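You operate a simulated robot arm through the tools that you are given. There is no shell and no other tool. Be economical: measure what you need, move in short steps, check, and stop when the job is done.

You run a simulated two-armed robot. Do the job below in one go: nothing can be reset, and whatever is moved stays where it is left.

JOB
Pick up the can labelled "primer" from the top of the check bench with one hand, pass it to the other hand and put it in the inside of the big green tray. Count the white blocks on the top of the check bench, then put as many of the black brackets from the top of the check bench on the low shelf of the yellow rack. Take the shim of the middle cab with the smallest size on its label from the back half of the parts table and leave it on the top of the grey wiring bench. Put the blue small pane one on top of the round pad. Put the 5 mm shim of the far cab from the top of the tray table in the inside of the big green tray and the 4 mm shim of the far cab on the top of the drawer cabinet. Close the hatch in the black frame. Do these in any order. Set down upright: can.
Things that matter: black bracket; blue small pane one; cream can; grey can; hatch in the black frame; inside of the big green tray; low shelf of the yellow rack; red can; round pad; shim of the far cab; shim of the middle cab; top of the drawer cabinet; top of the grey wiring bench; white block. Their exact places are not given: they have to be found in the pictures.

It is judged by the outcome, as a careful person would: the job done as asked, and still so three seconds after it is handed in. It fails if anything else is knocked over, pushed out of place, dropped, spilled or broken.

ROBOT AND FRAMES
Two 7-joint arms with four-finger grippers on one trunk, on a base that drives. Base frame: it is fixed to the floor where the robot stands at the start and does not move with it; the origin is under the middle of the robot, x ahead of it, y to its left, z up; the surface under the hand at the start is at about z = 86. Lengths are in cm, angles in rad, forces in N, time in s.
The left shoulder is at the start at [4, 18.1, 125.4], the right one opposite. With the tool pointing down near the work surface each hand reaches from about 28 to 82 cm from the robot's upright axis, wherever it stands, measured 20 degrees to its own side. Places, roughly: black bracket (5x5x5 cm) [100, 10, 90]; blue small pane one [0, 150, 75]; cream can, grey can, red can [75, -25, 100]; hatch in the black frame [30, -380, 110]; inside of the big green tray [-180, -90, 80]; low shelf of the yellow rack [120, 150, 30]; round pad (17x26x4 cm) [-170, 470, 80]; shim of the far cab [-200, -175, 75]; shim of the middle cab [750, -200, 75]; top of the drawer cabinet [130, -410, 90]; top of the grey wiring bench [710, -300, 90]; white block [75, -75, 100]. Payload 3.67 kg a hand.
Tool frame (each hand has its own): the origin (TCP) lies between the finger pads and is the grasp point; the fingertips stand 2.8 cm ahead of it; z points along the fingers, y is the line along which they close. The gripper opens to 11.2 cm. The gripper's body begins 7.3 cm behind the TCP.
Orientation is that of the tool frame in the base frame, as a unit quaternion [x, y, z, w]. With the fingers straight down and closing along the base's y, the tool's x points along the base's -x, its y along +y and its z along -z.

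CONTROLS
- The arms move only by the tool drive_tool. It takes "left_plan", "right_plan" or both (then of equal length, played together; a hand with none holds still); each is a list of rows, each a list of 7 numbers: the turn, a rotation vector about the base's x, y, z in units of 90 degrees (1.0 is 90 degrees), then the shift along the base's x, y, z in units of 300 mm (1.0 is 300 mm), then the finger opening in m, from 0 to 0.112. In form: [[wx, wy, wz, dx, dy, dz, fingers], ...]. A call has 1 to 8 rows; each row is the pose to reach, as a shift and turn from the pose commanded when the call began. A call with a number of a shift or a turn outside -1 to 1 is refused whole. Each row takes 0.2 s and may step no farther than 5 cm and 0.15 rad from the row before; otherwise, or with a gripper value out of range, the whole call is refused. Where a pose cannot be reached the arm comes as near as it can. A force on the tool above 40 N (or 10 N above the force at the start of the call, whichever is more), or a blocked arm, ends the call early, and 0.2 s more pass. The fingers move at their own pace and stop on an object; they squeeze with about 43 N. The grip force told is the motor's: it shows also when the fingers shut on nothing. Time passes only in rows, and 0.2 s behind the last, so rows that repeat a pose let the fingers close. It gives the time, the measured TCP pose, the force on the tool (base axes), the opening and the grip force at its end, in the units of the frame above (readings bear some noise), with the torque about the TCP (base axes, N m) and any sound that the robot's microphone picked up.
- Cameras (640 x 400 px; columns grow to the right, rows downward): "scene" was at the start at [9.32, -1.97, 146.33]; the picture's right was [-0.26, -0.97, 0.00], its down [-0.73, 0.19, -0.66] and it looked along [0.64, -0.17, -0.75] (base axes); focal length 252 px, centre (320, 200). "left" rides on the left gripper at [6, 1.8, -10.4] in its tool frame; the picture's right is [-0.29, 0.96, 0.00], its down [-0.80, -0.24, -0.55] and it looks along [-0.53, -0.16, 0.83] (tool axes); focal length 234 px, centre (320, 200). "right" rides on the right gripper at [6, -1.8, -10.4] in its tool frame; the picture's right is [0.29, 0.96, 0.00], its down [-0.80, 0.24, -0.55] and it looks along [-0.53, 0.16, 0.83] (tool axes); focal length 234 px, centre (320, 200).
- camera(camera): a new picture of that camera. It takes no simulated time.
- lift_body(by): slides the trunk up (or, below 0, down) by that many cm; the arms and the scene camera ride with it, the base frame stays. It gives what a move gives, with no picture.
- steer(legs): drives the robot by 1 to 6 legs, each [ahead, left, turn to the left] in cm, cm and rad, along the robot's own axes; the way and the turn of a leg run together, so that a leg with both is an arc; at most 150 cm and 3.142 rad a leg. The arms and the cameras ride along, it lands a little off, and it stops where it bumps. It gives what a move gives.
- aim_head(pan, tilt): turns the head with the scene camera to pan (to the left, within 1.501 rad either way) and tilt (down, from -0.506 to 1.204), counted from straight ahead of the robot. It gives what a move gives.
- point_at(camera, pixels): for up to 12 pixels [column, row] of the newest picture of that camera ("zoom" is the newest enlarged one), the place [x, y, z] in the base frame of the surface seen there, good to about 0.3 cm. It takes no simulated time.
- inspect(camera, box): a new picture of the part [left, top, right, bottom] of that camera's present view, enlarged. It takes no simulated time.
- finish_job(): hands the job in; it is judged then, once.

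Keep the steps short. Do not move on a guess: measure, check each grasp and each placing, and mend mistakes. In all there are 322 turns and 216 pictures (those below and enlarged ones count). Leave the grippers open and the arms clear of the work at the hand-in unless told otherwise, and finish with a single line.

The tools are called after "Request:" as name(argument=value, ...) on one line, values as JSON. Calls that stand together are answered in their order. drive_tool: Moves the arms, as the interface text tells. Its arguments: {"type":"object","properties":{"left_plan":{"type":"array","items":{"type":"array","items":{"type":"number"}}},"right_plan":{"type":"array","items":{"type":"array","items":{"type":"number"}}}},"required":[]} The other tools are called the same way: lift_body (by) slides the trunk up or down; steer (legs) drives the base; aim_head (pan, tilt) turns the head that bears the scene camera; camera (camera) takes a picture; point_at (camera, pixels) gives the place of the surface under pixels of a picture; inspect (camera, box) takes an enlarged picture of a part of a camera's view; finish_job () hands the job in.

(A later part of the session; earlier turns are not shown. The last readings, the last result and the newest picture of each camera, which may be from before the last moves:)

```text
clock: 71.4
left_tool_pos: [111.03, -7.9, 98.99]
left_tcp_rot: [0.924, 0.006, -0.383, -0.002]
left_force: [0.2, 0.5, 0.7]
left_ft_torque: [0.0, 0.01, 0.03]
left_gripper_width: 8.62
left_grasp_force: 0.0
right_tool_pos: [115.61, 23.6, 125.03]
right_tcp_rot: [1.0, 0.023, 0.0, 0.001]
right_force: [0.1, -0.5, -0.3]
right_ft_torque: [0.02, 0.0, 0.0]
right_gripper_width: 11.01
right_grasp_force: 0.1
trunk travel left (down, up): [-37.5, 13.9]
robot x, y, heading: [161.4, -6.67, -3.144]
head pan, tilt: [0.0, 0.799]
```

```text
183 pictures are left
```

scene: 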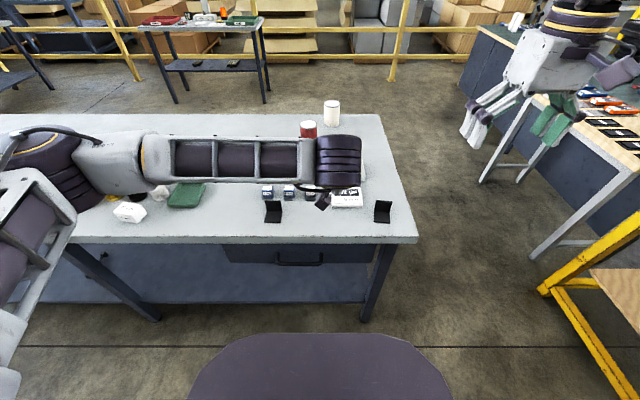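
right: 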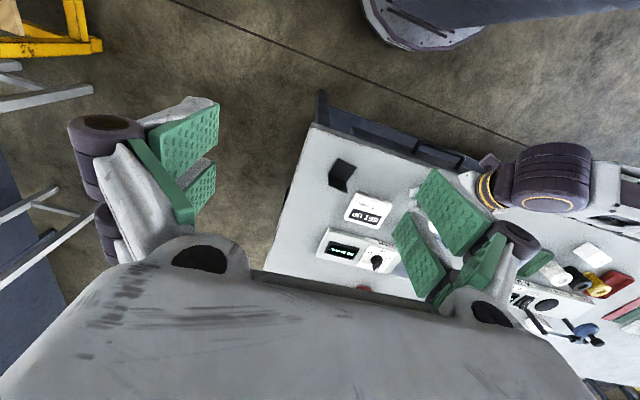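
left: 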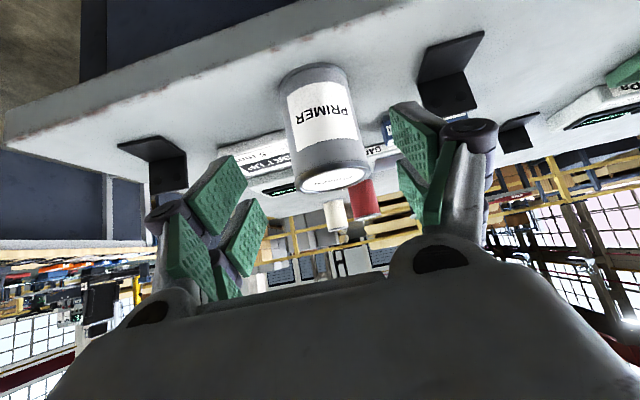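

Can is standing. Back the robot off 18 cm and tilt the left hand further to ~72°.

Request:
steer(legs=[[-18, 0, 0]])

Request:
drive_tool(left_plan=[[0, 0.08, 0, 0, 0, -0.05, 0.09], [0, 0.16, 0, 0, 0, -0.1, 0.09], [0, 0.24, 0, 0, 0, -0.15, 0.09], [0, 0.3, 0, 0, 0, -0.2, 0.09]])

Request:
camera(camera="scene")

```text
clock: 72.9
left_tool_pos: [128.72, -7.9, 98.78]
left_tcp_rot: [0.924, 0.007, -0.382, -0.002]
left_force: [-0.4, 0.6, -0.5]
left_ft_torque: [0.02, 0.01, -0.03]
left_gripper_width: 8.57
left_grasp_force: 0.2
right_tool_pos: [133.46, 23.68, 125.01]
right_tcp_rot: [1.0, 0.024, 0.001, 0.001]
right_force: [-0.4, -0.3, 0.0]
right_ft_torque: [0.01, 0.02, -0.02]
right_gripper_width: 11.0
right_grasp_force: 0.1
trunk travel left (down, up): [-37.5, 13.9]
robot x, y, heading: [179.31, -6.71, -3.14]
head pan, tilt: [0.0, 0.799]
```

```text
clock: 73.9
left_tool_pos: [128.61, -7.86, 92.89]
left_tcp_rot: [0.808, 0.006, -0.589, -0.003]
left_force: [-0.5, -0.4, -0.3]
left_ft_torque: [-0.04, -0.01, 0.02]
left_gripper_width: 8.99
left_grasp_force: 0.1
right_tool_pos: [133.42, 23.71, 125.01]
right_tcp_rot: [1.0, 0.024, 0.001, 0.0]
right_force: [-1.4, -0.1, -0.2]
right_ft_torque: [-0.02, -0.01, -0.03]
right_gripper_width: 11.02
right_grasp_force: 0.0
trunk travel left (down, up): [-37.5, 13.9]
robot x, y, heading: [179.28, -6.77, -3.139]
head pan, tilt: [0.0, 0.799]
```

```text
182 pictures are left
```

scene: 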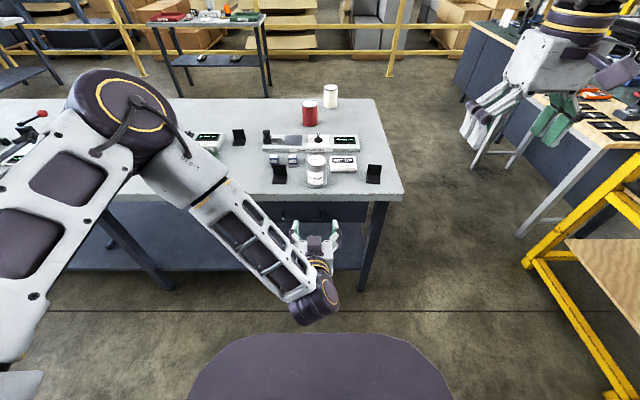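

Request:
point_at(camera="scene", pixels=[[316, 159], [306, 160], [326, 160], [316, 165], [316, 178], [250, 197], [404, 193]])

```text
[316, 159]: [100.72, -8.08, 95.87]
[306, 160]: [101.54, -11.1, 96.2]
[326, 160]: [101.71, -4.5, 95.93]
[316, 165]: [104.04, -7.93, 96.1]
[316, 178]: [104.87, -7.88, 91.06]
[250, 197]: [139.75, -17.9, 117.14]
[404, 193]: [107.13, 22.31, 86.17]
```

Request:
drive_tool(left_plan=[[0, 0, 0, -0.15, 0, -0.03, 0.092], [0, 0, 0, -0.3, 0, -0.06, 0.092], [0, 0, 0, -0.45, 0, -0.1, 0.092], [0, 0, 0, -0.6, 0, -0.11, 0.092], [0, 0, 0, -0.74, 0, -0.115, 0.092], [0, 0, 0, -0.87, 0, -0.115, 0.092], [0, 0, 0, -0.87, 0, -0.115, 0.092]])

Request:
camera(camera="left")

Request:
camera(camera="scene")

```text
clock: 75.5
left_tool_pos: [102.63, -7.89, 89.48]
left_tcp_rot: [0.809, 0.006, -0.588, -0.004]
left_force: [-0.1, 0.3, 0.5]
left_ft_torque: [-0.03, 0.04, 0.04]
left_gripper_width: 9.19
left_grasp_force: 0.1
right_tool_pos: [133.61, 23.56, 125.01]
right_tcp_rot: [1.0, 0.023, 0.0, 0.0]
right_force: [0.3, 0.0, 0.1]
right_ft_torque: [-0.03, 0.01, -0.03]
right_gripper_width: 11.03
right_grasp_force: 0.1
trunk travel left (down, up): [-37.5, 13.9]
robot x, y, heading: [179.32, -6.54, -3.136]
head pan, tilt: [0.0, 0.799]
```

```text
181 pictures are left
```

left: 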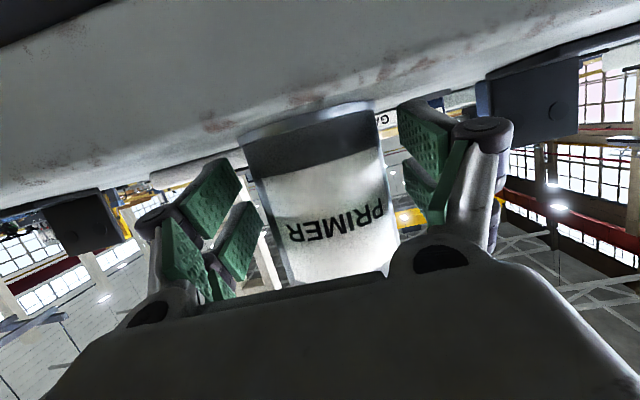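

```text
180 pictures are left
```

scene: 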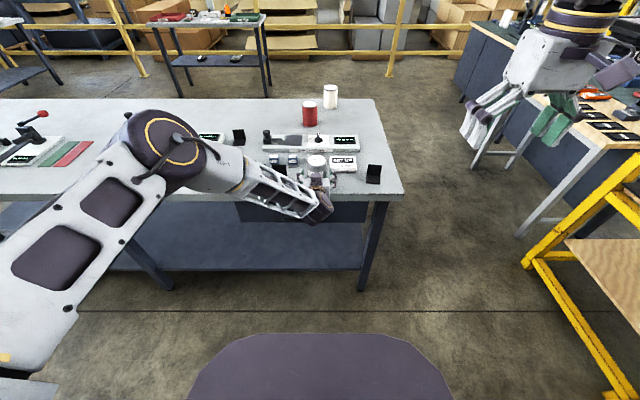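

Grip, lift, and draw the can back toward the robot for an in-air handover.

Request:
drive_tool(left_plan=[[0, 0, 0, 0, 0, 0, 0.06], [0, 0, 0, 0, 0, 0, 0.05], [0, 0, 0, 0, 0, 0, 0.05], [0, 0, 0, 0, 0, 0.12, 0.05], [0, 0, 0, 0.05, 0, 0.24, 0.05], [0, 0, 0, 0.18, 0, 0.34, 0.05], [0, 0, 0, 0.3, 0, 0.44, 0.05], [0, 0, 0, 0.43, 0, 0.5, 0.05]])

Request:
camera(camera="scene")

```text
clock: 77.3
left_tool_pos: [115.73, -7.79, 104.42]
left_tcp_rot: [0.81, 0.006, -0.587, -0.003]
left_force: [1.1, -0.1, -4.0]
left_ft_torque: [-0.01, -0.04, -0.01]
left_gripper_width: 7.04
left_grasp_force: 42.6
right_tool_pos: [133.56, 23.51, 125.08]
right_tcp_rot: [1.0, 0.024, -0.001, -0.001]
right_force: [0.1, -0.2, 0.5]
right_ft_torque: [0.01, -0.03, 0.04]
right_gripper_width: 10.99
right_grasp_force: 0.2
trunk travel left (down, up): [-37.5, 13.9]
robot x, y, heading: [179.65, -6.79, 3.144]
head pan, tilt: [0.0, 0.799]
```

```text
179 pictures are left
```

scene: 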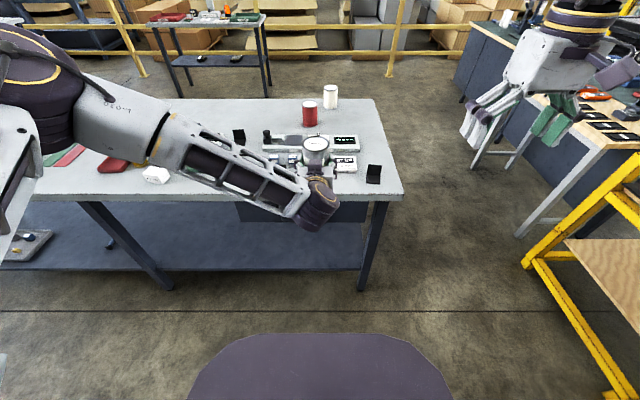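

Request:
point_at(camera="scene", pixels=[[316, 143], [306, 144], [327, 144], [316, 138], [316, 150]])

Request:
drive_tool(right_plan=[[0, 0, -0.03, -0.16, 0, 0.03, 0.11], [0, 0, -0.03, -0.32, 0, 0.03, 0.11], [0, 0, -0.03, -0.48, 0, 0.03, 0.11], [0, 0, -0.03, -0.625, -0.03, 0.03, 0.11], [0, 0, -0.03, -0.625, -0.19, 0.03, 0.11], [0, 0, -0.03, -0.625, -0.35, 0.03, 0.11], [0, 0, -0.03, -0.625, -0.5, 0.03, 0.11], [0, 0, -0.03, -0.625, -0.5, 0.03, 0.11]])

Request:
camera(camera="scene")

```text
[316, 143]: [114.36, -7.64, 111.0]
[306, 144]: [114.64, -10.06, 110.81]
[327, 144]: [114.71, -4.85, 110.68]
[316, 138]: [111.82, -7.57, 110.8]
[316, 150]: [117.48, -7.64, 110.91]
```

```text
clock: 79.1
left_tool_pos: [115.6, -7.75, 104.33]
left_tcp_rot: [0.809, 0.007, -0.588, -0.003]
left_force: [-0.1, 0.2, -3.8]
left_ft_torque: [0.02, -0.02, 0.02]
left_gripper_width: 7.02
left_grasp_force: 42.6
right_tool_pos: [117.15, 10.47, 125.07]
right_tcp_rot: [1.0, 0.001, -0.001, 0.001]
right_force: [-0.2, 0.4, 0.6]
right_ft_torque: [-0.03, 0.02, -0.01]
right_gripper_width: 11.0
right_grasp_force: 0.0
right hand out of reach, approached as far as the arm can: row 6, 7, 8
trunk travel left (down, up): [-37.5, 13.9]
robot x, y, heading: [179.67, -6.69, 3.143]
head pan, tilt: [0.0, 0.799]
```

```text
178 pictures are left
```

scene: 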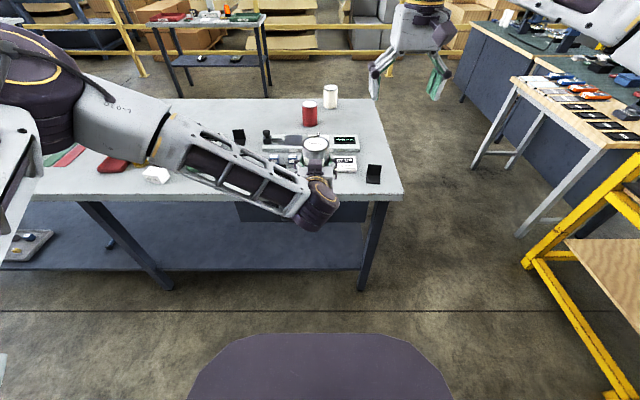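

Right arm hit its limit at that height; bring the can a bit toward the right arm and lower.

Request:
drive_tool(left_plan=[[0, 0, 0, 0, 0.1, -0.04, 0.05], [0, 0, 0, 0, 0.2, -0.08, 0.05], [0, 0, 0, 0, 0.3, -0.12, 0.05], [0, 0, 0, 0, 0.4, -0.16, 0.05], [0, 0, 0, 0, 0.4, -0.16, 0.05]])

Request:
drive_tool(right_plan=[[0, 0, 0, -0.05, -0.04, -0.05, 0.11], [0, 0, 0, -0.087, -0.08, -0.12, 0.11], [0, 0, 0, -0.087, -0.12, -0.2, 0.11], [0, 0, 0, -0.087, -0.16, -0.23, 0.11], [0, 0, 0, -0.087, -0.2, -0.23, 0.11], [0, 0, 0, -0.087, -0.2, -0.23, 0.11]])

Request:
camera(camera="scene")

Request:
camera(camera="right")

```text
clock: 80.3
left_tool_pos: [115.48, 4.08, 99.62]
left_tcp_rot: [0.809, 0.007, -0.588, -0.003]
left_force: [0.1, -0.1, -4.3]
left_ft_torque: [0.0, -0.07, -0.02]
left_gripper_width: 7.06
left_grasp_force: 42.7
right_tool_pos: [117.06, 10.48, 125.13]
right_tcp_rot: [1.0, 0.0, 0.0, 0.001]
right_force: [0.8, -0.4, 0.5]
right_ft_torque: [-0.01, 0.02, -0.03]
right_gripper_width: 11.0
right_grasp_force: 0.1
trunk travel left (down, up): [-37.5, 13.9]
robot x, y, heading: [179.67, -6.93, -3.137]
head pan, tilt: [0.0, 0.799]
```

```text
clock: 81.7
left_tool_pos: [115.42, 4.12, 99.59]
left_tcp_rot: [0.809, 0.006, -0.587, -0.004]
left_force: [0.5, -0.4, -5.1]
left_ft_torque: [0.02, -0.06, 0.03]
left_gripper_width: 7.02
left_grasp_force: 42.9
right_tool_pos: [117.65, 8.08, 117.97]
right_tcp_rot: [1.0, -0.001, 0.0, 0.001]
right_force: [-0.3, -0.8, -0.3]
right_ft_torque: [0.0, 0.01, 0.0]
right_gripper_width: 11.01
right_grasp_force: 0.0
right hand out of reach, approached as far as the arm can: row 1, 2, 3, 4, 5, 6
trunk travel left (down, up): [-37.5, 13.9]
robot x, y, heading: [179.39, -6.68, 3.149]
head pan, tilt: [0.0, 0.799]
```

```text
177 pictures are left
```

scene: 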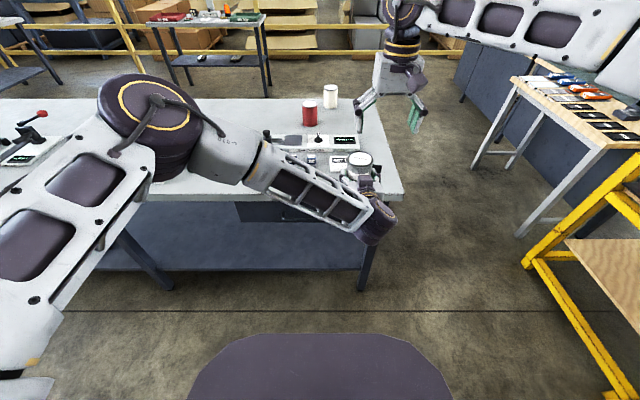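

```text
176 pictures are left
```

right: 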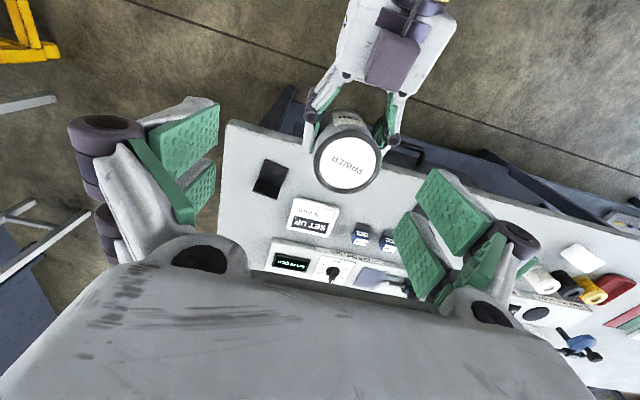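

Request:
drive_tool(left_plan=[[0, 0, 0, 0.1, 0, 0, 0.05], [0, 0, 0, 0.2, 0, 0, 0.05], [0, 0, 0, 0.3, 0, 0, 0.05], [0, 0, 0, 0.38, 0, 0, 0.05], [0, 0, 0, 0.38, 0, 0, 0.05]])

Request:
drive_tool(right_plan=[[0, 0, 0, 0.1, -0.03, 0, 0.11], [0, 0, 0, 0.2, -0.07, 0, 0.11], [0, 0, 0, 0.27, -0.1, 0, 0.11], [0, 0, 0, 0.27, -0.133, 0, 0.11], [0, 0, 0, 0.27, -0.133, 0, 0.11]])

Request:
camera(camera="scene")

Request:
camera(camera="right")

```text
clock: 82.9
left_tool_pos: [126.88, 4.16, 99.65]
left_tcp_rot: [0.808, 0.006, -0.589, -0.004]
left_force: [-1.0, 0.1, -4.4]
left_ft_torque: [0.0, -0.07, 0.02]
left_gripper_width: 7.03
left_grasp_force: 43.1
right_tool_pos: [117.58, 8.04, 118.01]
right_tcp_rot: [1.0, 0.0, 0.0, 0.001]
right_force: [-1.0, -0.2, 0.5]
right_ft_torque: [-0.01, 0.0, 0.01]
right_gripper_width: 11.01
right_grasp_force: 0.0
trunk travel left (down, up): [-37.5, 13.9]
robot x, y, heading: [179.39, -6.59, -3.147]
head pan, tilt: [0.0, 0.799]
```

```text
clock: 84.1
left_tool_pos: [126.93, 4.12, 99.61]
left_tcp_rot: [0.809, 0.006, -0.588, -0.003]
left_force: [-0.4, 0.3, -4.2]
left_ft_torque: [0.02, -0.06, -0.02]
left_gripper_width: 7.03
left_grasp_force: 43.1
right_tool_pos: [125.75, 4.12, 118.06]
right_tcp_rot: [1.0, -0.001, 0.0, 0.0]
right_force: [0.6, 0.1, 0.5]
right_ft_torque: [0.0, 0.01, 0.0]
right_gripper_width: 11.01
right_grasp_force: 0.0
trunk travel left (down, up): [-37.5, 13.9]
robot x, y, heading: [179.51, -6.54, 3.137]
head pan, tilt: [0.0, 0.799]
```

```text
175 pictures are left
```

scene: 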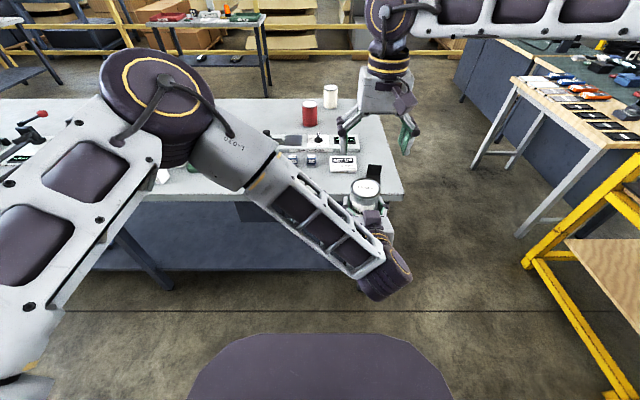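

```text
174 pictures are left
```

right: 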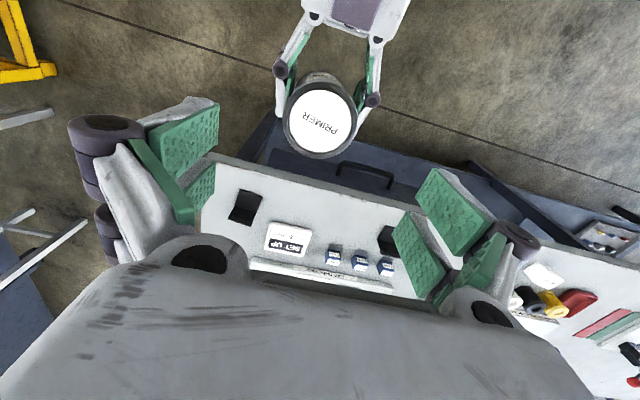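

Request:
point_at(camera="right", pixels=[[321, 121], [295, 117], [350, 121], [322, 95], [321, 148]])

Request:
point_at(camera="scene", pixels=[[367, 188], [404, 135], [347, 140]])

```text
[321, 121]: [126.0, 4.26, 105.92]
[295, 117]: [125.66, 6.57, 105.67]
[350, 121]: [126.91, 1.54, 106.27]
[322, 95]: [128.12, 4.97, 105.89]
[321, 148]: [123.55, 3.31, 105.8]
```

```text
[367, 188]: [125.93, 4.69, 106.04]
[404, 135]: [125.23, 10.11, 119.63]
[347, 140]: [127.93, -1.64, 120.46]
```

Right hand is centred above the can (125.9, 4.2, top 106). Descend to grip the top 3 cm.

Request:
drive_tool(right_plan=[[0, 0, 0, 0, 0.003, -0.12, 0.11], [0, 0, 0, 0, 0.003, -0.24, 0.11], [0, 0, 0, 0, 0.003, -0.34, 0.11], [0, 0, 0, 0, 0.003, -0.425, 0.11], [0, 0, 0, 0, 0.003, -0.425, 0.11]])

Request:
camera(camera="right")

```text
clock: 85.3
left_tool_pos: [127.0, 4.02, 99.63]
left_tcp_rot: [0.809, 0.006, -0.588, -0.003]
left_force: [0.1, -0.3, -3.9]
left_ft_torque: [0.03, -0.04, -0.02]
left_gripper_width: 7.04
left_grasp_force: 43.4
right_tool_pos: [125.87, 4.15, 105.36]
right_tcp_rot: [1.0, -0.001, 0.0, 0.0]
right_force: [-0.3, 0.6, -0.8]
right_ft_torque: [0.02, 0.0, -0.02]
right_gripper_width: 10.99
right_grasp_force: 0.0
trunk travel left (down, up): [-37.5, 13.9]
robot x, y, heading: [179.75, -6.94, 3.145]
head pan, tilt: [0.0, 0.799]
```

```text
173 pictures are left
```

right: 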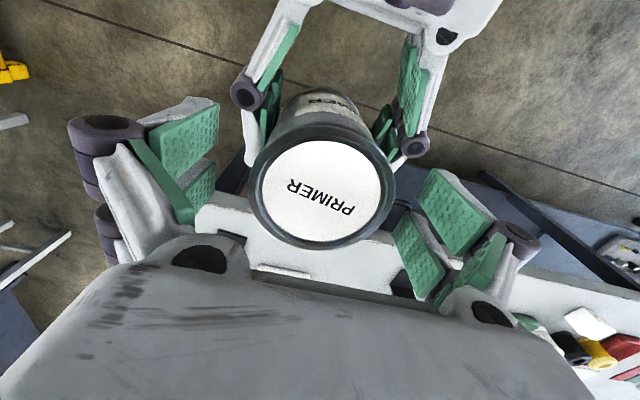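

Clear of the left hand. Close the right hand on the can.

Request:
drive_tool(right_plan=[[0, 0, 0, 0, 0, 0, 0.08], [0, 0, 0, 0, 0, 0, 0.06], [0, 0, 0, 0, 0, 0, 0.05], [0, 0, 0, 0, 0, 0, 0.05]])

```text
clock: 86.3
left_tool_pos: [126.94, 4.07, 99.57]
left_tcp_rot: [0.809, 0.006, -0.588, -0.003]
left_force: [-1.7, 6.1, -5.6]
left_ft_torque: [0.08, -0.14, -0.18]
left_gripper_width: 7.03
left_grasp_force: 43.3
right_tool_pos: [125.84, 4.07, 105.19]
right_tcp_rot: [1.0, 0.001, 0.001, 0.001]
right_force: [1.7, -3.4, 1.1]
right_ft_torque: [-0.32, 0.02, 0.13]
right_gripper_width: 7.06
right_grasp_force: 43.3
trunk travel left (down, up): [-37.5, 13.9]
robot x, y, heading: [179.43, -6.88, -3.142]
head pan, tilt: [0.0, 0.799]
```

Both hands hold it (7.0 cm each). Release the left and withdraw it horizontally.

Request:
drive_tool(left_plan=[[0, 0, 0, 0, 0, 0, 0.09], [0, 0, 0, 0, 0, 0, 0.09], [0, 0, 0, 0, 0, 0, 0.09], [0, 0, 0, 0.08, 0, -0.02, 0.09], [0, 0, 0, 0.16, -0.02, -0.03, 0.09], [0, 0, 0, 0.24, -0.1, -0.03, 0.09], [0, 0, 0, 0.24, -0.22, -0.03, 0.09], [0, 0, 0, 0.24, -0.36, -0.03, 0.09]])

Request:
camera(camera="scene")

```text
clock: 88.1
left_tool_pos: [134.11, -6.79, 98.68]
left_tcp_rot: [0.809, 0.006, -0.588, -0.004]
left_force: [1.0, -0.5, -0.5]
left_ft_torque: [0.03, -0.01, 0.0]
left_gripper_width: 9.02
left_grasp_force: 0.0
right_tool_pos: [125.92, 4.11, 105.25]
right_tcp_rot: [1.0, 0.001, 0.001, 0.0]
right_force: [0.4, 0.0, -0.4]
right_ft_torque: [-0.03, 0.01, -0.01]
right_gripper_width: 7.05
right_grasp_force: 42.7
trunk travel left (down, up): [-37.5, 13.9]
robot x, y, heading: [179.45, -6.54, 3.141]
head pan, tilt: [0.0, 0.799]
```

```text
172 pictures are left
```

scene: 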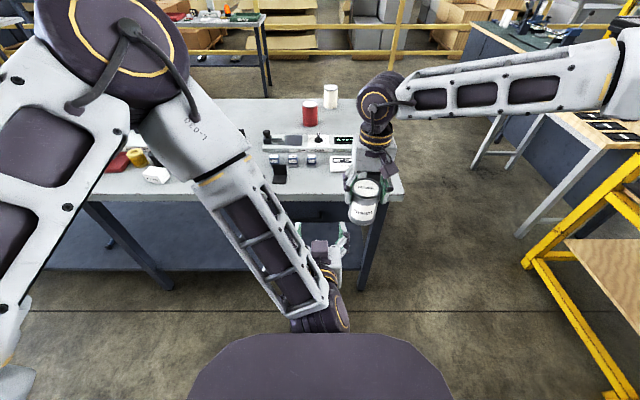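

Handover done. Untilt the left hand and raise the right hand holding the can for travel.

Request:
drive_tool(left_plan=[[0, -0.09, 0, 0, -0.06, 0.06, 0.09], [0, -0.18, 0, 0, -0.12, 0.12, 0.09], [0, -0.27, 0, 0, -0.18, 0.18, 0.09], [0, -0.36, 0, 0, -0.24, 0.24, 0.09], [0, -0.45, 0, 0, -0.3, 0.3, 0.09], [0, -0.54, 0, 0, -0.36, 0.36, 0.09], [0, -0.63, 0, 0, -0.42, 0.42, 0.09], [0, -0.72, 0, 0, -0.48, 0.48, 0.09]], right_plan=[[0, 0, 0, 0, 0.05, 0.05, 0.05], [0, 0, 0, 0, 0.1, 0.1, 0.05], [0, 0, 0, 0, 0.15, 0.15, 0.05], [0, 0, 0, 0, 0.2, 0.2, 0.05], [0, 0, 0, 0, 0.25, 0.25, 0.05], [0, 0, 0, 0, 0.3, 0.3, 0.05], [0, 0, 0, 0, 0.35, 0.35, 0.05], [0, 0, 0, 0, 0.4, 0.4, 0.05]])

Request:
drive_tool(left_plan=[[0, -0.08, 0, -0.03, 0, 0, 0.09]])

Request:
steer(legs=[[-5, -75, 0]])

Request:
camera(camera="scene")

```text
clock: 89.9
left_tool_pos: [134.08, -21.13, 113.23]
left_tcp_rot: [0.998, 0.007, -0.061, -0.001]
left_force: [-0.4, -0.1, -0.2]
left_ft_torque: [0.04, -0.01, 0.0]
left_gripper_width: 9.0
left_grasp_force: 0.1
right_tool_pos: [125.87, 16.13, 117.43]
right_tcp_rot: [1.0, 0.0, 0.001, 0.0]
right_force: [0.3, 1.0, -4.0]
right_ft_torque: [0.01, -0.02, 0.0]
right_gripper_width: 7.06
right_grasp_force: 42.9
trunk travel left (down, up): [-37.5, 13.9]
robot x, y, heading: [179.58, -6.44, -3.143]
head pan, tilt: [0.0, 0.799]
```

```text
clock: 90.3
left_tool_pos: [133.03, -21.1, 112.94]
left_tcp_rot: [1.0, 0.007, 0.001, 0.001]
left_force: [-0.2, 0.8, -0.2]
left_ft_torque: [0.03, -0.04, 0.0]
left_gripper_width: 9.0
left_grasp_force: 0.0
right_tool_pos: [125.7, 16.21, 117.39]
right_tcp_rot: [1.0, 0.0, 0.002, 0.0]
right_force: [-0.7, -0.4, -4.2]
right_ft_torque: [0.0, -0.06, -0.01]
right_gripper_width: 7.06
right_grasp_force: 43.1
trunk travel left (down, up): [-37.5, 13.9]
robot x, y, heading: [179.31, -6.84, -3.139]
head pan, tilt: [0.0, 0.799]
```

```text
clock: 94.5
left_tool_pos: [138.4, 53.78, 113.06]
left_tcp_rot: [1.0, 0.006, 0.0, 0.0]
left_force: [0.2, 0.6, -0.3]
left_ft_torque: [0.0, -0.01, 0.02]
left_gripper_width: 9.0
left_grasp_force: 0.1
right_tool_pos: [130.95, 91.03, 117.42]
right_tcp_rot: [1.0, 0.0, 0.001, 0.0]
right_force: [0.4, 0.3, -5.5]
right_ft_torque: [0.01, -0.03, 0.02]
right_gripper_width: 7.04
right_grasp_force: 43.1
trunk travel left (down, up): [-37.5, 13.9]
robot x, y, heading: [184.82, 67.58, 3.136]
head pan, tilt: [0.0, 0.799]
```

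```text
171 pictures are left
```

scene: 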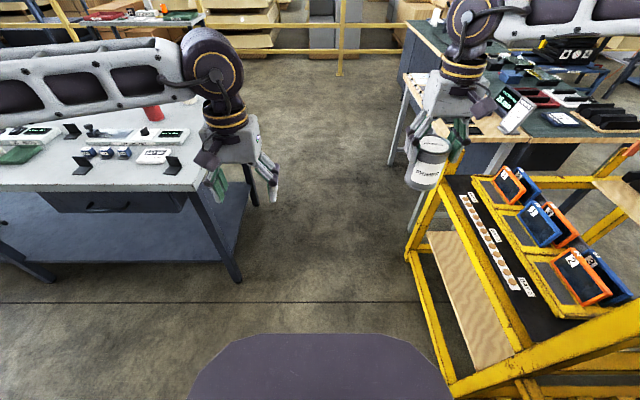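

Now drive west through the gap.

Request:
steer(legs=[[150, 0, 0], [60, 0, 0]])

Request:
aim_head(pan=0.3, tilt=0.45)

Request:
camera(camera="scene")

```text
clock: 105.2
left_tool_pos: [-72.02, 55.42, 113.13]
left_tcp_rot: [1.0, 0.002, 0.0, 0.001]
left_force: [-0.5, 0.3, -0.4]
left_ft_torque: [0.0, -0.01, 0.03]
left_gripper_width: 9.01
left_grasp_force: 0.0
right_tool_pos: [-79.06, 92.7, 117.32]
right_tcp_rot: [1.0, -0.005, -0.001, 0.0]
right_force: [0.0, 0.2, -3.7]
right_ft_torque: [-0.03, -0.04, 0.0]
right_gripper_width: 7.03
right_grasp_force: 42.9
trunk travel left (down, up): [-37.5, 13.9]
robot x, y, heading: [-24.98, 69.24, 3.132]
head pan, tilt: [0.0, 0.799]
```

```text
clock: 106.0
left_tool_pos: [-72.08, 55.43, 113.09]
left_tcp_rot: [1.0, 0.002, 0.002, 0.001]
left_force: [0.2, -0.2, 0.3]
left_ft_torque: [0.01, -0.01, 0.0]
left_gripper_width: 8.99
left_grasp_force: 0.1
right_tool_pos: [-79.1, 92.78, 117.4]
right_tcp_rot: [1.0, -0.006, 0.001, 0.0]
right_force: [0.8, -0.3, -3.9]
right_ft_torque: [0.0, 0.0, 0.01]
right_gripper_width: 7.03
right_grasp_force: 42.7
trunk travel left (down, up): [-37.5, 13.9]
robot x, y, heading: [-25.83, 69.58, 3.133]
head pan, tilt: [0.3, 0.45]
```

```text
170 pictures are left
```

scene: 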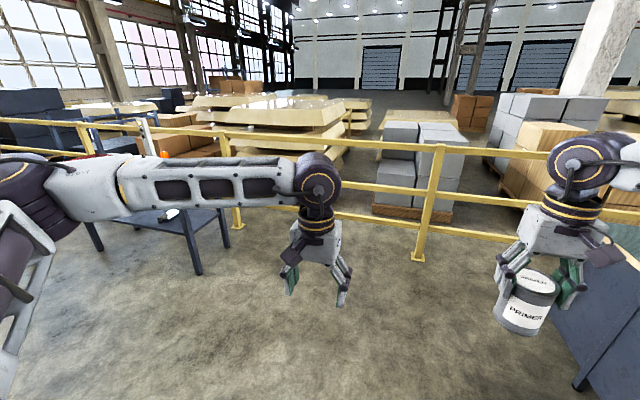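

Request:
steer(legs=[[0, 100, 0]])

Request:
aim_head(pan=0.5, tilt=0.6)

Request:
camera(camera="scene")

```text
clock: 111.4
left_tool_pos: [-72.97, -44.69, 113.09]
left_tcp_rot: [1.0, 0.002, -0.001, 0.001]
left_force: [0.0, -0.1, 1.2]
left_ft_torque: [-0.01, 0.01, 0.03]
left_gripper_width: 9.01
left_grasp_force: 0.1
right_tool_pos: [-80.21, -7.32, 117.35]
right_tcp_rot: [1.0, -0.004, 0.0, 0.001]
right_force: [0.3, 0.8, -4.6]
right_ft_torque: [0.01, -0.01, -0.01]
right_gripper_width: 7.03
right_grasp_force: 43.3
trunk travel left (down, up): [-37.5, 13.9]
robot x, y, heading: [-26.29, -30.77, 3.132]
head pan, tilt: [0.3, 0.45]
```

```text
clock: 112.1
left_tool_pos: [-73.14, -44.81, 113.04]
left_tcp_rot: [1.0, 0.002, 0.0, 0.001]
left_force: [0.3, -1.1, 0.5]
left_ft_torque: [-0.01, -0.03, -0.04]
left_gripper_width: 9.01
left_grasp_force: 0.1
right_tool_pos: [-80.13, -7.48, 117.36]
right_tcp_rot: [1.0, -0.004, 0.0, -0.001]
right_force: [0.7, -0.1, -3.4]
right_ft_torque: [0.03, -0.01, -0.02]
right_gripper_width: 7.06
right_grasp_force: 43.0
trunk travel left (down, up): [-37.5, 13.9]
robot x, y, heading: [-26.85, -31.01, 3.126]
head pan, tilt: [0.499, 0.6]
```

```text
169 pictures are left
```

scene: 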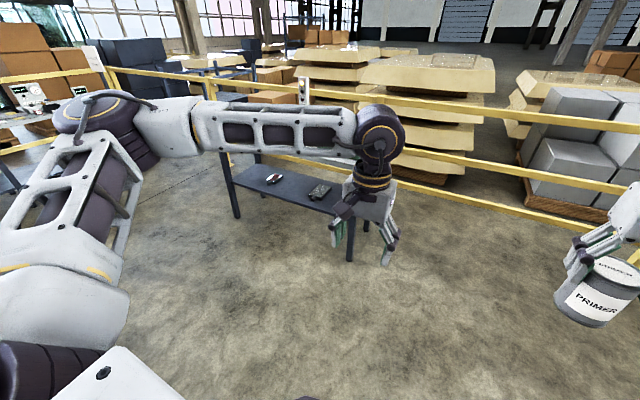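

Request:
steer(legs=[[0, 85, 0]])

Request:
aim_head(pan=0, tilt=0.5)

Request:
camera(camera="scene")

```text
clock: 116.7
left_tool_pos: [-74.25, -128.88, 113.02]
left_tcp_rot: [1.0, -0.001, -0.001, 0.001]
left_force: [0.3, 0.7, 0.3]
left_ft_torque: [0.0, 0.03, 0.0]
left_gripper_width: 9.0
left_grasp_force: 0.0
right_tool_pos: [-81.07, -91.59, 117.38]
right_tcp_rot: [1.0, -0.008, 0.001, 0.001]
right_force: [-0.1, -0.6, -4.7]
right_ft_torque: [0.01, 0.0, -0.01]
right_gripper_width: 7.08
right_grasp_force: 44.0
trunk travel left (down, up): [-37.5, 13.9]
robot x, y, heading: [-27.59, -115.45, 3.122]
head pan, tilt: [0.499, 0.6]
```

```text
clock: 117.7
left_tool_pos: [-74.16, -128.87, 113.09]
left_tcp_rot: [1.0, 0.0, 0.0, 0.001]
left_force: [-0.2, 0.2, 0.1]
left_ft_torque: [-0.02, 0.02, 0.02]
left_gripper_width: 8.98
left_grasp_force: 0.1
right_tool_pos: [-81.04, -91.53, 117.26]
right_tcp_rot: [1.0, -0.008, 0.001, 0.0]
right_force: [0.4, -0.1, -4.0]
right_ft_torque: [0.02, 0.02, -0.01]
right_gripper_width: 7.03
right_grasp_force: 43.4
trunk travel left (down, up): [-37.5, 13.9]
robot x, y, heading: [-27.55, -115.35, 3.125]
head pan, tilt: [0.0, 0.499]
```

```text
168 pictures are left
```

scene: 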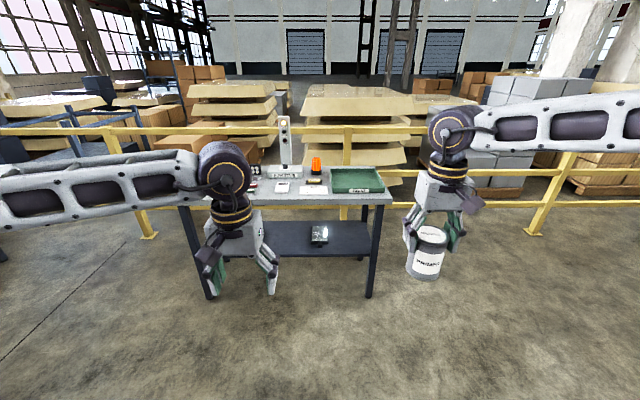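

Request:
inspect(camera="scene", box=[250, 110, 400, 260])

Request:
point_at(camera="scene", pixels=[[358, 182], [335, 189], [382, 189], [300, 199], [283, 186], [390, 203], [335, 172], [377, 171], [313, 190], [260, 207]])

```text
2.67 times, centred on (325, 185) of scene
```

zoom: 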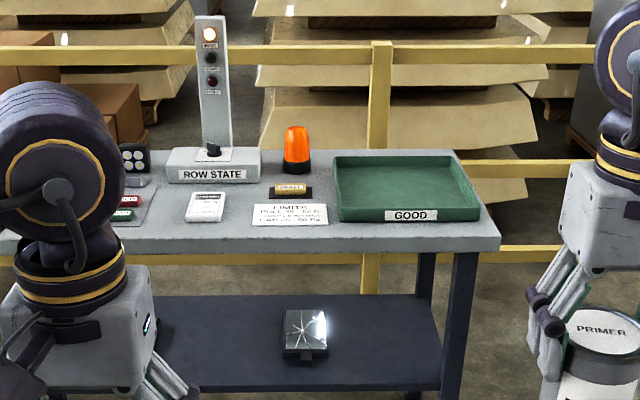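

```text
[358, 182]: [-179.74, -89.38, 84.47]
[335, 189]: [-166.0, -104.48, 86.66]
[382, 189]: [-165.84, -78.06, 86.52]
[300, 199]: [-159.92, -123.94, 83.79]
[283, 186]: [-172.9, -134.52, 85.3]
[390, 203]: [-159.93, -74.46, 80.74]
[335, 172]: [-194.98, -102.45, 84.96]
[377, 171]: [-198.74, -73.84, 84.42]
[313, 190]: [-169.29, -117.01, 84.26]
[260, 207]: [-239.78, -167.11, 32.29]
```

The tray "GOOD" is on the table (x −196..−166, y −103..−76). Retract the left hand (a tall lamp column stands near) and drive up.

Request:
drive_tool(left_plan=[[0, 0, 0, 0.13, 0.05, 0, 0.06], [0, 0, 0, 0.26, 0.1, 0, 0.04], [0, 0, 0, 0.38, 0.15, 0, 0.02], [0, 0, 0, 0.38, 0.15, 0, 0.02]])

Request:
steer(legs=[[93, -11, 0.017]])

Request:
aim_head(pan=0, tilt=0.75)

Request:
camera(camera="scene")

```text
clock: 118.7
left_tool_pos: [-62.86, -124.46, 113.19]
left_tcp_rot: [1.0, 0.0, 0.0, 0.001]
left_force: [-0.4, 0.1, -0.7]
left_ft_torque: [0.01, 0.01, -0.04]
left_gripper_width: 1.99
left_grasp_force: 0.0
right_tool_pos: [-81.01, -91.52, 117.37]
right_tcp_rot: [1.0, -0.007, 0.0, -0.001]
right_force: [0.8, 0.3, -4.6]
right_ft_torque: [0.05, 0.0, 0.02]
right_gripper_width: 7.01
right_grasp_force: 43.1
trunk travel left (down, up): [-37.5, 13.9]
robot x, y, heading: [-27.5, -115.54, 3.127]
head pan, tilt: [0.0, 0.499]
```

```text
clock: 123.7
left_tool_pos: [-155.8, -113.55, 113.25]
left_tcp_rot: [1.0, 0.008, 0.0, 0.001]
left_force: [-1.0, 0.3, -0.1]
left_ft_torque: [-0.01, -0.01, 0.0]
left_gripper_width: 2.0
left_grasp_force: 0.1
right_tool_pos: [-174.68, -80.95, 117.35]
right_tcp_rot: [1.0, 0.001, 0.001, 0.001]
right_force: [0.5, 0.3, -4.4]
right_ft_torque: [0.0, 0.0, 0.0]
right_gripper_width: 7.05
right_grasp_force: 42.9
trunk travel left (down, up): [-37.5, 13.9]
robot x, y, heading: [-120.99, -103.76, -3.138]
head pan, tilt: [0.0, 0.499]
```

```text
clock: 124.5
left_tool_pos: [-155.9, -113.39, 113.18]
left_tcp_rot: [1.0, 0.009, 0.0, 0.001]
left_force: [-0.1, 1.4, 0.7]
left_ft_torque: [0.01, 0.02, 0.0]
left_gripper_width: 1.98
left_grasp_force: 0.0
right_tool_pos: [-174.58, -80.96, 117.41]
right_tcp_rot: [1.0, 0.001, 0.001, 0.0]
right_force: [-0.5, -0.3, -4.0]
right_ft_torque: [0.02, 0.03, 0.02]
right_gripper_width: 7.04
right_grasp_force: 43.2
trunk travel left (down, up): [-37.5, 13.9]
robot x, y, heading: [-120.71, -103.69, -3.144]
head pan, tilt: [0.0, 0.75]
```

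```text
166 pictures are left
```

scene: 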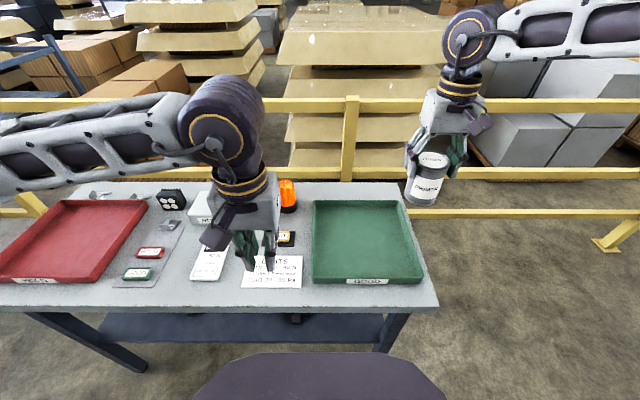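

Request:
point_at(camera="scene", pixels=[[366, 240], [318, 210], [400, 210], [413, 272], [320, 272], [385, 230], [285, 195], [366, 282]])

Request:
inspect(camera="scene", box=[0, 160, 320, 320])

```text
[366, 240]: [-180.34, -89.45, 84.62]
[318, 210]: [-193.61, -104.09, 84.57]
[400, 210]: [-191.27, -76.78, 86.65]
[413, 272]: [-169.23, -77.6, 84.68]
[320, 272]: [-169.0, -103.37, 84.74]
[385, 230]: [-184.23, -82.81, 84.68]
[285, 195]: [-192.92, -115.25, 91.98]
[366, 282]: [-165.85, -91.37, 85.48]
```

```text
2.00 times, centred on (160, 240) of scene
```

zoom: 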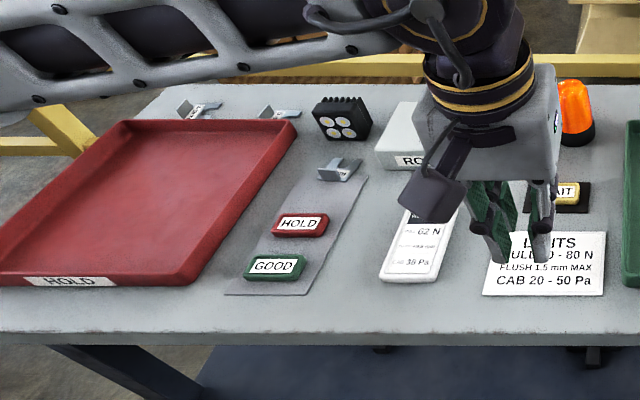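

Tray floor is z 84.65. Lower the can to (−183, −84).

Request:
drive_tool(right_plan=[[0, 0, 0, -0.1, -0.05, 0, 0.05], [0, 0, 0, -0.2, -0.1, -0.08, 0.05], [0, 0, 0, -0.28, -0.1, -0.2, 0.05], [0, 0, 0, -0.28, -0.1, -0.34, 0.05], [0, 0, 0, -0.28, -0.1, -0.48, 0.05], [0, 0, 0, -0.28, -0.1, -0.6, 0.05], [0, 0, 0, -0.28, -0.1, -0.71, 0.05], [0, 0, 0, -0.28, -0.1, -0.75, 0.05]])

Request:
drive_tool(right_plan=[[0, 0, 0, 0, 0, -0.01, 0.05], [0, 0, 0, 0, 0, -0.02, 0.05], [0, 0, 0, 0, 0, -0.03, 0.05], [0, 0, 0, 0, 0, -0.037, 0.05], [0, 0, 0, 0, 0, -0.037, 0.05]])

Request:
camera(camera="right")

```text
clock: 126.3
left_tool_pos: [-155.89, -113.45, 113.15]
left_tcp_rot: [1.0, 0.007, -0.001, 0.0]
left_force: [-0.6, 0.4, 0.0]
left_ft_torque: [-0.02, -0.01, 0.0]
left_gripper_width: 2.01
left_grasp_force: 0.1
right_tool_pos: [-182.35, -83.01, 95.4]
right_tcp_rot: [1.0, 0.0, 0.001, 0.001]
right_force: [-0.3, 0.0, -4.4]
right_ft_torque: [0.02, 0.03, -0.02]
right_gripper_width: 7.03
right_grasp_force: 43.0
right hand out of reach, approached as far as the arm can: row 7, 8
trunk travel left (down, up): [-37.5, 13.9]
robot x, y, heading: [-120.81, -103.37, -3.139]
head pan, tilt: [0.0, 0.75]
```

```text
clock: 127.5
left_tool_pos: [-155.93, -113.45, 113.22]
left_tcp_rot: [1.0, 0.008, 0.0, 0.001]
left_force: [0.6, -0.5, -0.3]
left_ft_torque: [-0.04, 0.03, 0.0]
left_gripper_width: 2.01
left_grasp_force: 0.0
right_tool_pos: [-181.85, -82.87, 94.68]
right_tcp_rot: [1.0, 0.001, 0.0, 0.001]
right_force: [-0.5, -0.4, -4.0]
right_ft_torque: [0.03, -0.03, -0.02]
right_gripper_width: 7.04
right_grasp_force: 43.2
right hand out of reach, approached as far as the arm can: row 3, 4, 5
trunk travel left (down, up): [-37.5, 13.9]
robot x, y, heading: [-120.78, -103.81, -3.139]
head pan, tilt: [0.0, 0.75]
```

```text
164 pictures are left
```

right: 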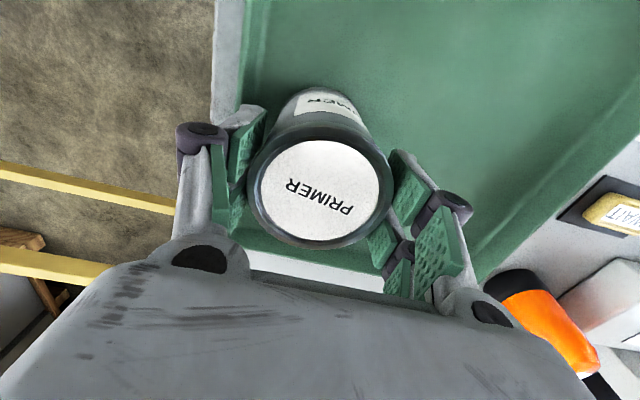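

Request:
lift_body(by=-0.5)

```text
clock: 128.0
left_tool_pos: [-156.06, -113.54, 112.6]
left_tcp_rot: [1.0, 0.008, 0.0, 0.0]
left_force: [0.0, -0.2, 0.2]
left_ft_torque: [-0.02, -0.01, 0.0]
left_gripper_width: 2.01
left_grasp_force: 0.0
right_tool_pos: [-181.95, -83.04, 94.15]
right_tcp_rot: [1.0, 0.001, 0.001, 0.0]
right_force: [-0.5, 0.4, -5.1]
right_ft_torque: [0.02, -0.03, 0.03]
right_gripper_width: 7.03
right_grasp_force: 43.0
trunk travel left (down, up): [-37.0, 14.4]
robot x, y, heading: [-121.19, -103.64, -3.137]
head pan, tilt: [0.0, 0.75]
```

Request:
lift_body(by=-0.3)

```text
clock: 128.5
left_tool_pos: [-156.03, -113.56, 112.44]
left_tcp_rot: [1.0, 0.008, 0.0, 0.0]
left_force: [0.6, -0.4, -0.4]
left_ft_torque: [-0.02, -0.03, 0.01]
left_gripper_width: 1.98
left_grasp_force: 0.0
right_tool_pos: [-181.92, -82.88, 93.93]
right_tcp_rot: [1.0, 0.001, 0.0, 0.001]
right_force: [-0.7, 0.3, -4.4]
right_ft_torque: [-0.01, 0.0, -0.02]
right_gripper_width: 7.02
right_grasp_force: 43.3
trunk travel left (down, up): [-36.7, 14.7]
robot x, y, heading: [-121.17, -103.44, -3.141]
head pan, tilt: [0.0, 0.75]
```

Request:
lift_body(by=-0.2)

```text
clock: 129.0
left_tool_pos: [-155.87, -113.49, 112.25]
left_tcp_rot: [1.0, 0.008, 0.0, 0.001]
left_force: [-0.6, -0.3, 0.6]
left_ft_torque: [0.03, -0.02, 0.02]
left_gripper_width: 2.02
left_grasp_force: 0.0
right_tool_pos: [-181.91, -82.93, 93.81]
right_tcp_rot: [1.0, 0.001, 0.0, 0.001]
right_force: [-0.8, 0.0, -4.2]
right_ft_torque: [-0.06, -0.02, 0.01]
right_gripper_width: 7.05
right_grasp_force: 42.9
trunk travel left (down, up): [-36.5, 14.9]
robot x, y, heading: [-121.12, -103.7, -3.145]
head pan, tilt: [0.0, 0.75]
```

Request:
lift_body(by=-0.25)

```text
clock: 129.6
left_tool_pos: [-155.79, -113.49, 111.96]
left_tcp_rot: [1.0, 0.008, -0.001, 0.001]
left_force: [-0.2, -0.8, 0.2]
left_ft_torque: [-0.01, -0.01, 0.02]
left_gripper_width: 1.99
left_grasp_force: 0.0
right_tool_pos: [-181.88, -83.02, 93.76]
right_tcp_rot: [1.0, 0.001, -0.002, 0.001]
right_force: [1.9, 3.2, 14.0]
right_ft_torque: [-0.29, -0.42, 0.1]
right_gripper_width: 7.05
right_grasp_force: 42.9
trunk travel left (down, up): [-36.2, 15.1]
robot x, y, heading: [-120.87, -103.47, -3.142]
head pan, tilt: [0.0, 0.75]
```

Contact. Open the right hand and rise.

Request:
drive_tool(right_plan=[[0, 0, 0, 0, 0, 0.003, 0.09], [0, 0, 0, 0, 0, 0.003, 0.1], [0, 0, 0, 0, 0, 0.003, 0.1], [0, 0, 0, 0.02, 0, 0.15, 0.1], [0, 0, 0, 0.1, 0, 0.3, 0.1], [0, 0, 0, 0.2, 0, 0.45, 0.1], [0, 0, 0, 0.3, 0.05, 0.6, 0.1], [0, 0, 0, 0.4, 0.1, 0.7, 0.1]])

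Request:
camera(camera="scene")

```text
refused: row 5 steps farther than a row can; nothing moved
```

```text
163 pictures are left
```

scene: 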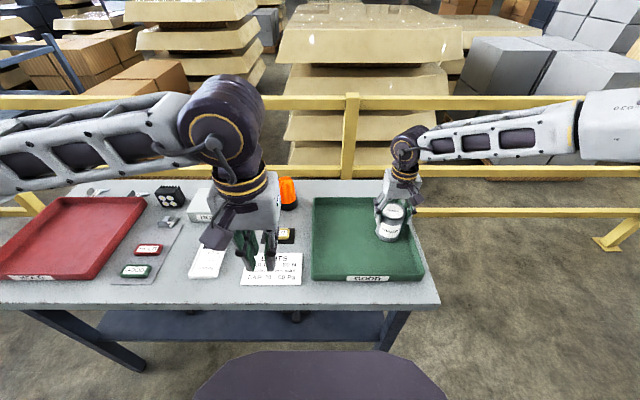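

Request:
drive_tool(right_plan=[[0, 0, 0, 0, 0, 0.003, 0.09], [0, 0, 0, 0, 0, 0.003, 0.1], [0, 0, 0, 0, 0, 0.003, 0.1], [0, 0, 0, 0.02, 0, 0.15, 0.1], [0, 0, 0, 0.08, 0, 0.29, 0.1], [0, 0, 0, 0.15, 0, 0.42, 0.1], [0, 0, 0, 0.23, 0.02, 0.55, 0.1], [0, 0, 0, 0.31, 0.04, 0.66, 0.1]])

Request:
drive_tool(left_plan=[[0, 0, 0, 0.1, 0.05, 0.1, 0.02], [0, 0, 0, 0.2, 0.1, 0.1, 0.02]])

Request:
camera(camera="scene")

```text
clock: 131.4
left_tool_pos: [-155.72, -113.46, 111.97]
left_tcp_rot: [1.0, 0.007, 0.0, 0.001]
left_force: [0.4, -0.5, -0.4]
left_ft_torque: [0.01, 0.01, 0.0]
left_gripper_width: 1.99
left_grasp_force: 0.1
right_tool_pos: [-172.52, -81.58, 113.34]
right_tcp_rot: [1.0, 0.002, -0.001, 0.0]
right_force: [0.4, 0.7, 0.4]
right_ft_torque: [0.04, 0.03, -0.01]
right_gripper_width: 10.01
right_grasp_force: 0.0
trunk travel left (down, up): [-36.2, 15.1]
robot x, y, heading: [-121.05, -103.68, -3.143]
head pan, tilt: [0.0, 0.75]
```

```text
clock: 132.0
left_tool_pos: [-149.85, -110.43, 115.07]
left_tcp_rot: [1.0, 0.009, -0.001, 0.002]
left_force: [-0.1, 0.7, 0.9]
left_ft_torque: [0.01, 0.03, 0.0]
left_gripper_width: 1.99
left_grasp_force: 0.1
right_tool_pos: [-172.51, -81.65, 113.27]
right_tcp_rot: [1.0, 0.001, -0.001, 0.001]
right_force: [-0.6, 0.0, 0.3]
right_ft_torque: [-0.02, 0.02, 0.0]
right_gripper_width: 9.99
right_grasp_force: 0.1
trunk travel left (down, up): [-36.2, 15.1]
robot x, y, heading: [-120.63, -103.56, -3.141]
head pan, tilt: [0.0, 0.75]
```

```text
162 pictures are left
```

scene: 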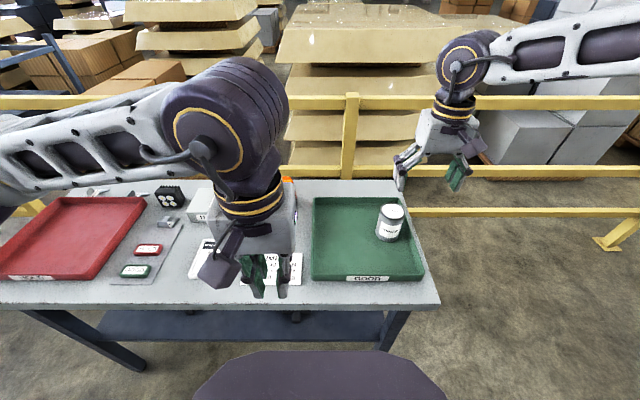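

The can stands in the tray. Now to the shims at the left part of this table.

Request:
steer(legs=[[-25, 0, 0], [0, 60, 0]])

Request:
camera(camera="scene")

```text
clock: 136.9
left_tool_pos: [-124.48, -170.63, 114.92]
left_tcp_rot: [1.0, 0.01, 0.0, 0.001]
left_force: [-0.9, -0.1, 0.0]
left_ft_torque: [0.02, -0.01, -0.05]
left_gripper_width: 2.01
left_grasp_force: 0.0
right_tool_pos: [-147.3, -142.05, 113.26]
right_tcp_rot: [1.0, 0.002, -0.001, 0.002]
right_force: [-0.2, 0.0, 0.0]
right_ft_torque: [0.05, -0.03, 0.01]
right_gripper_width: 10.02
right_grasp_force: 0.0
trunk travel left (down, up): [-36.2, 15.1]
robot x, y, heading: [-95.46, -163.38, -3.134]
head pan, tilt: [0.0, 0.75]
```

```text
161 pictures are left
```

scene: 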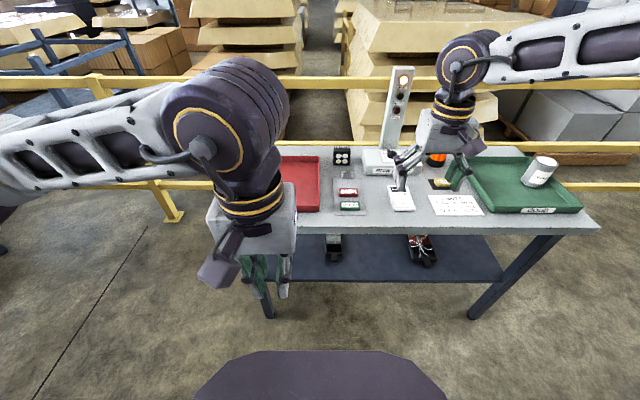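

Request:
steer(legs=[[0, 35, 0]])

Request:
camera(camera="scene")

```text
clock: 139.2
left_tool_pos: [-124.29, -205.48, 114.98]
left_tcp_rot: [1.0, 0.009, 0.0, 0.001]
left_force: [0.0, 0.4, 0.1]
left_ft_torque: [-0.02, -0.05, 0.01]
left_gripper_width: 2.02
left_grasp_force: 0.0
right_tool_pos: [-147.01, -176.55, 113.27]
right_tcp_rot: [1.0, 0.002, 0.0, 0.0]
right_force: [1.1, -0.5, 0.4]
right_ft_torque: [0.0, -0.06, 0.04]
right_gripper_width: 10.0
right_grasp_force: 0.0
trunk travel left (down, up): [-36.2, 15.1]
robot x, y, heading: [-95.46, -198.71, -3.138]
head pan, tilt: [0.0, 0.75]
```

```text
160 pictures are left
```

scene: 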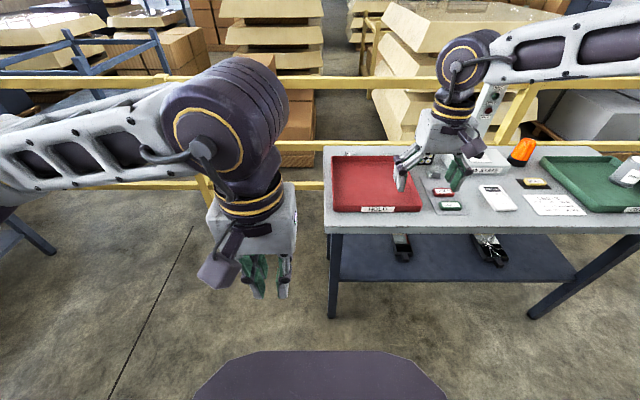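

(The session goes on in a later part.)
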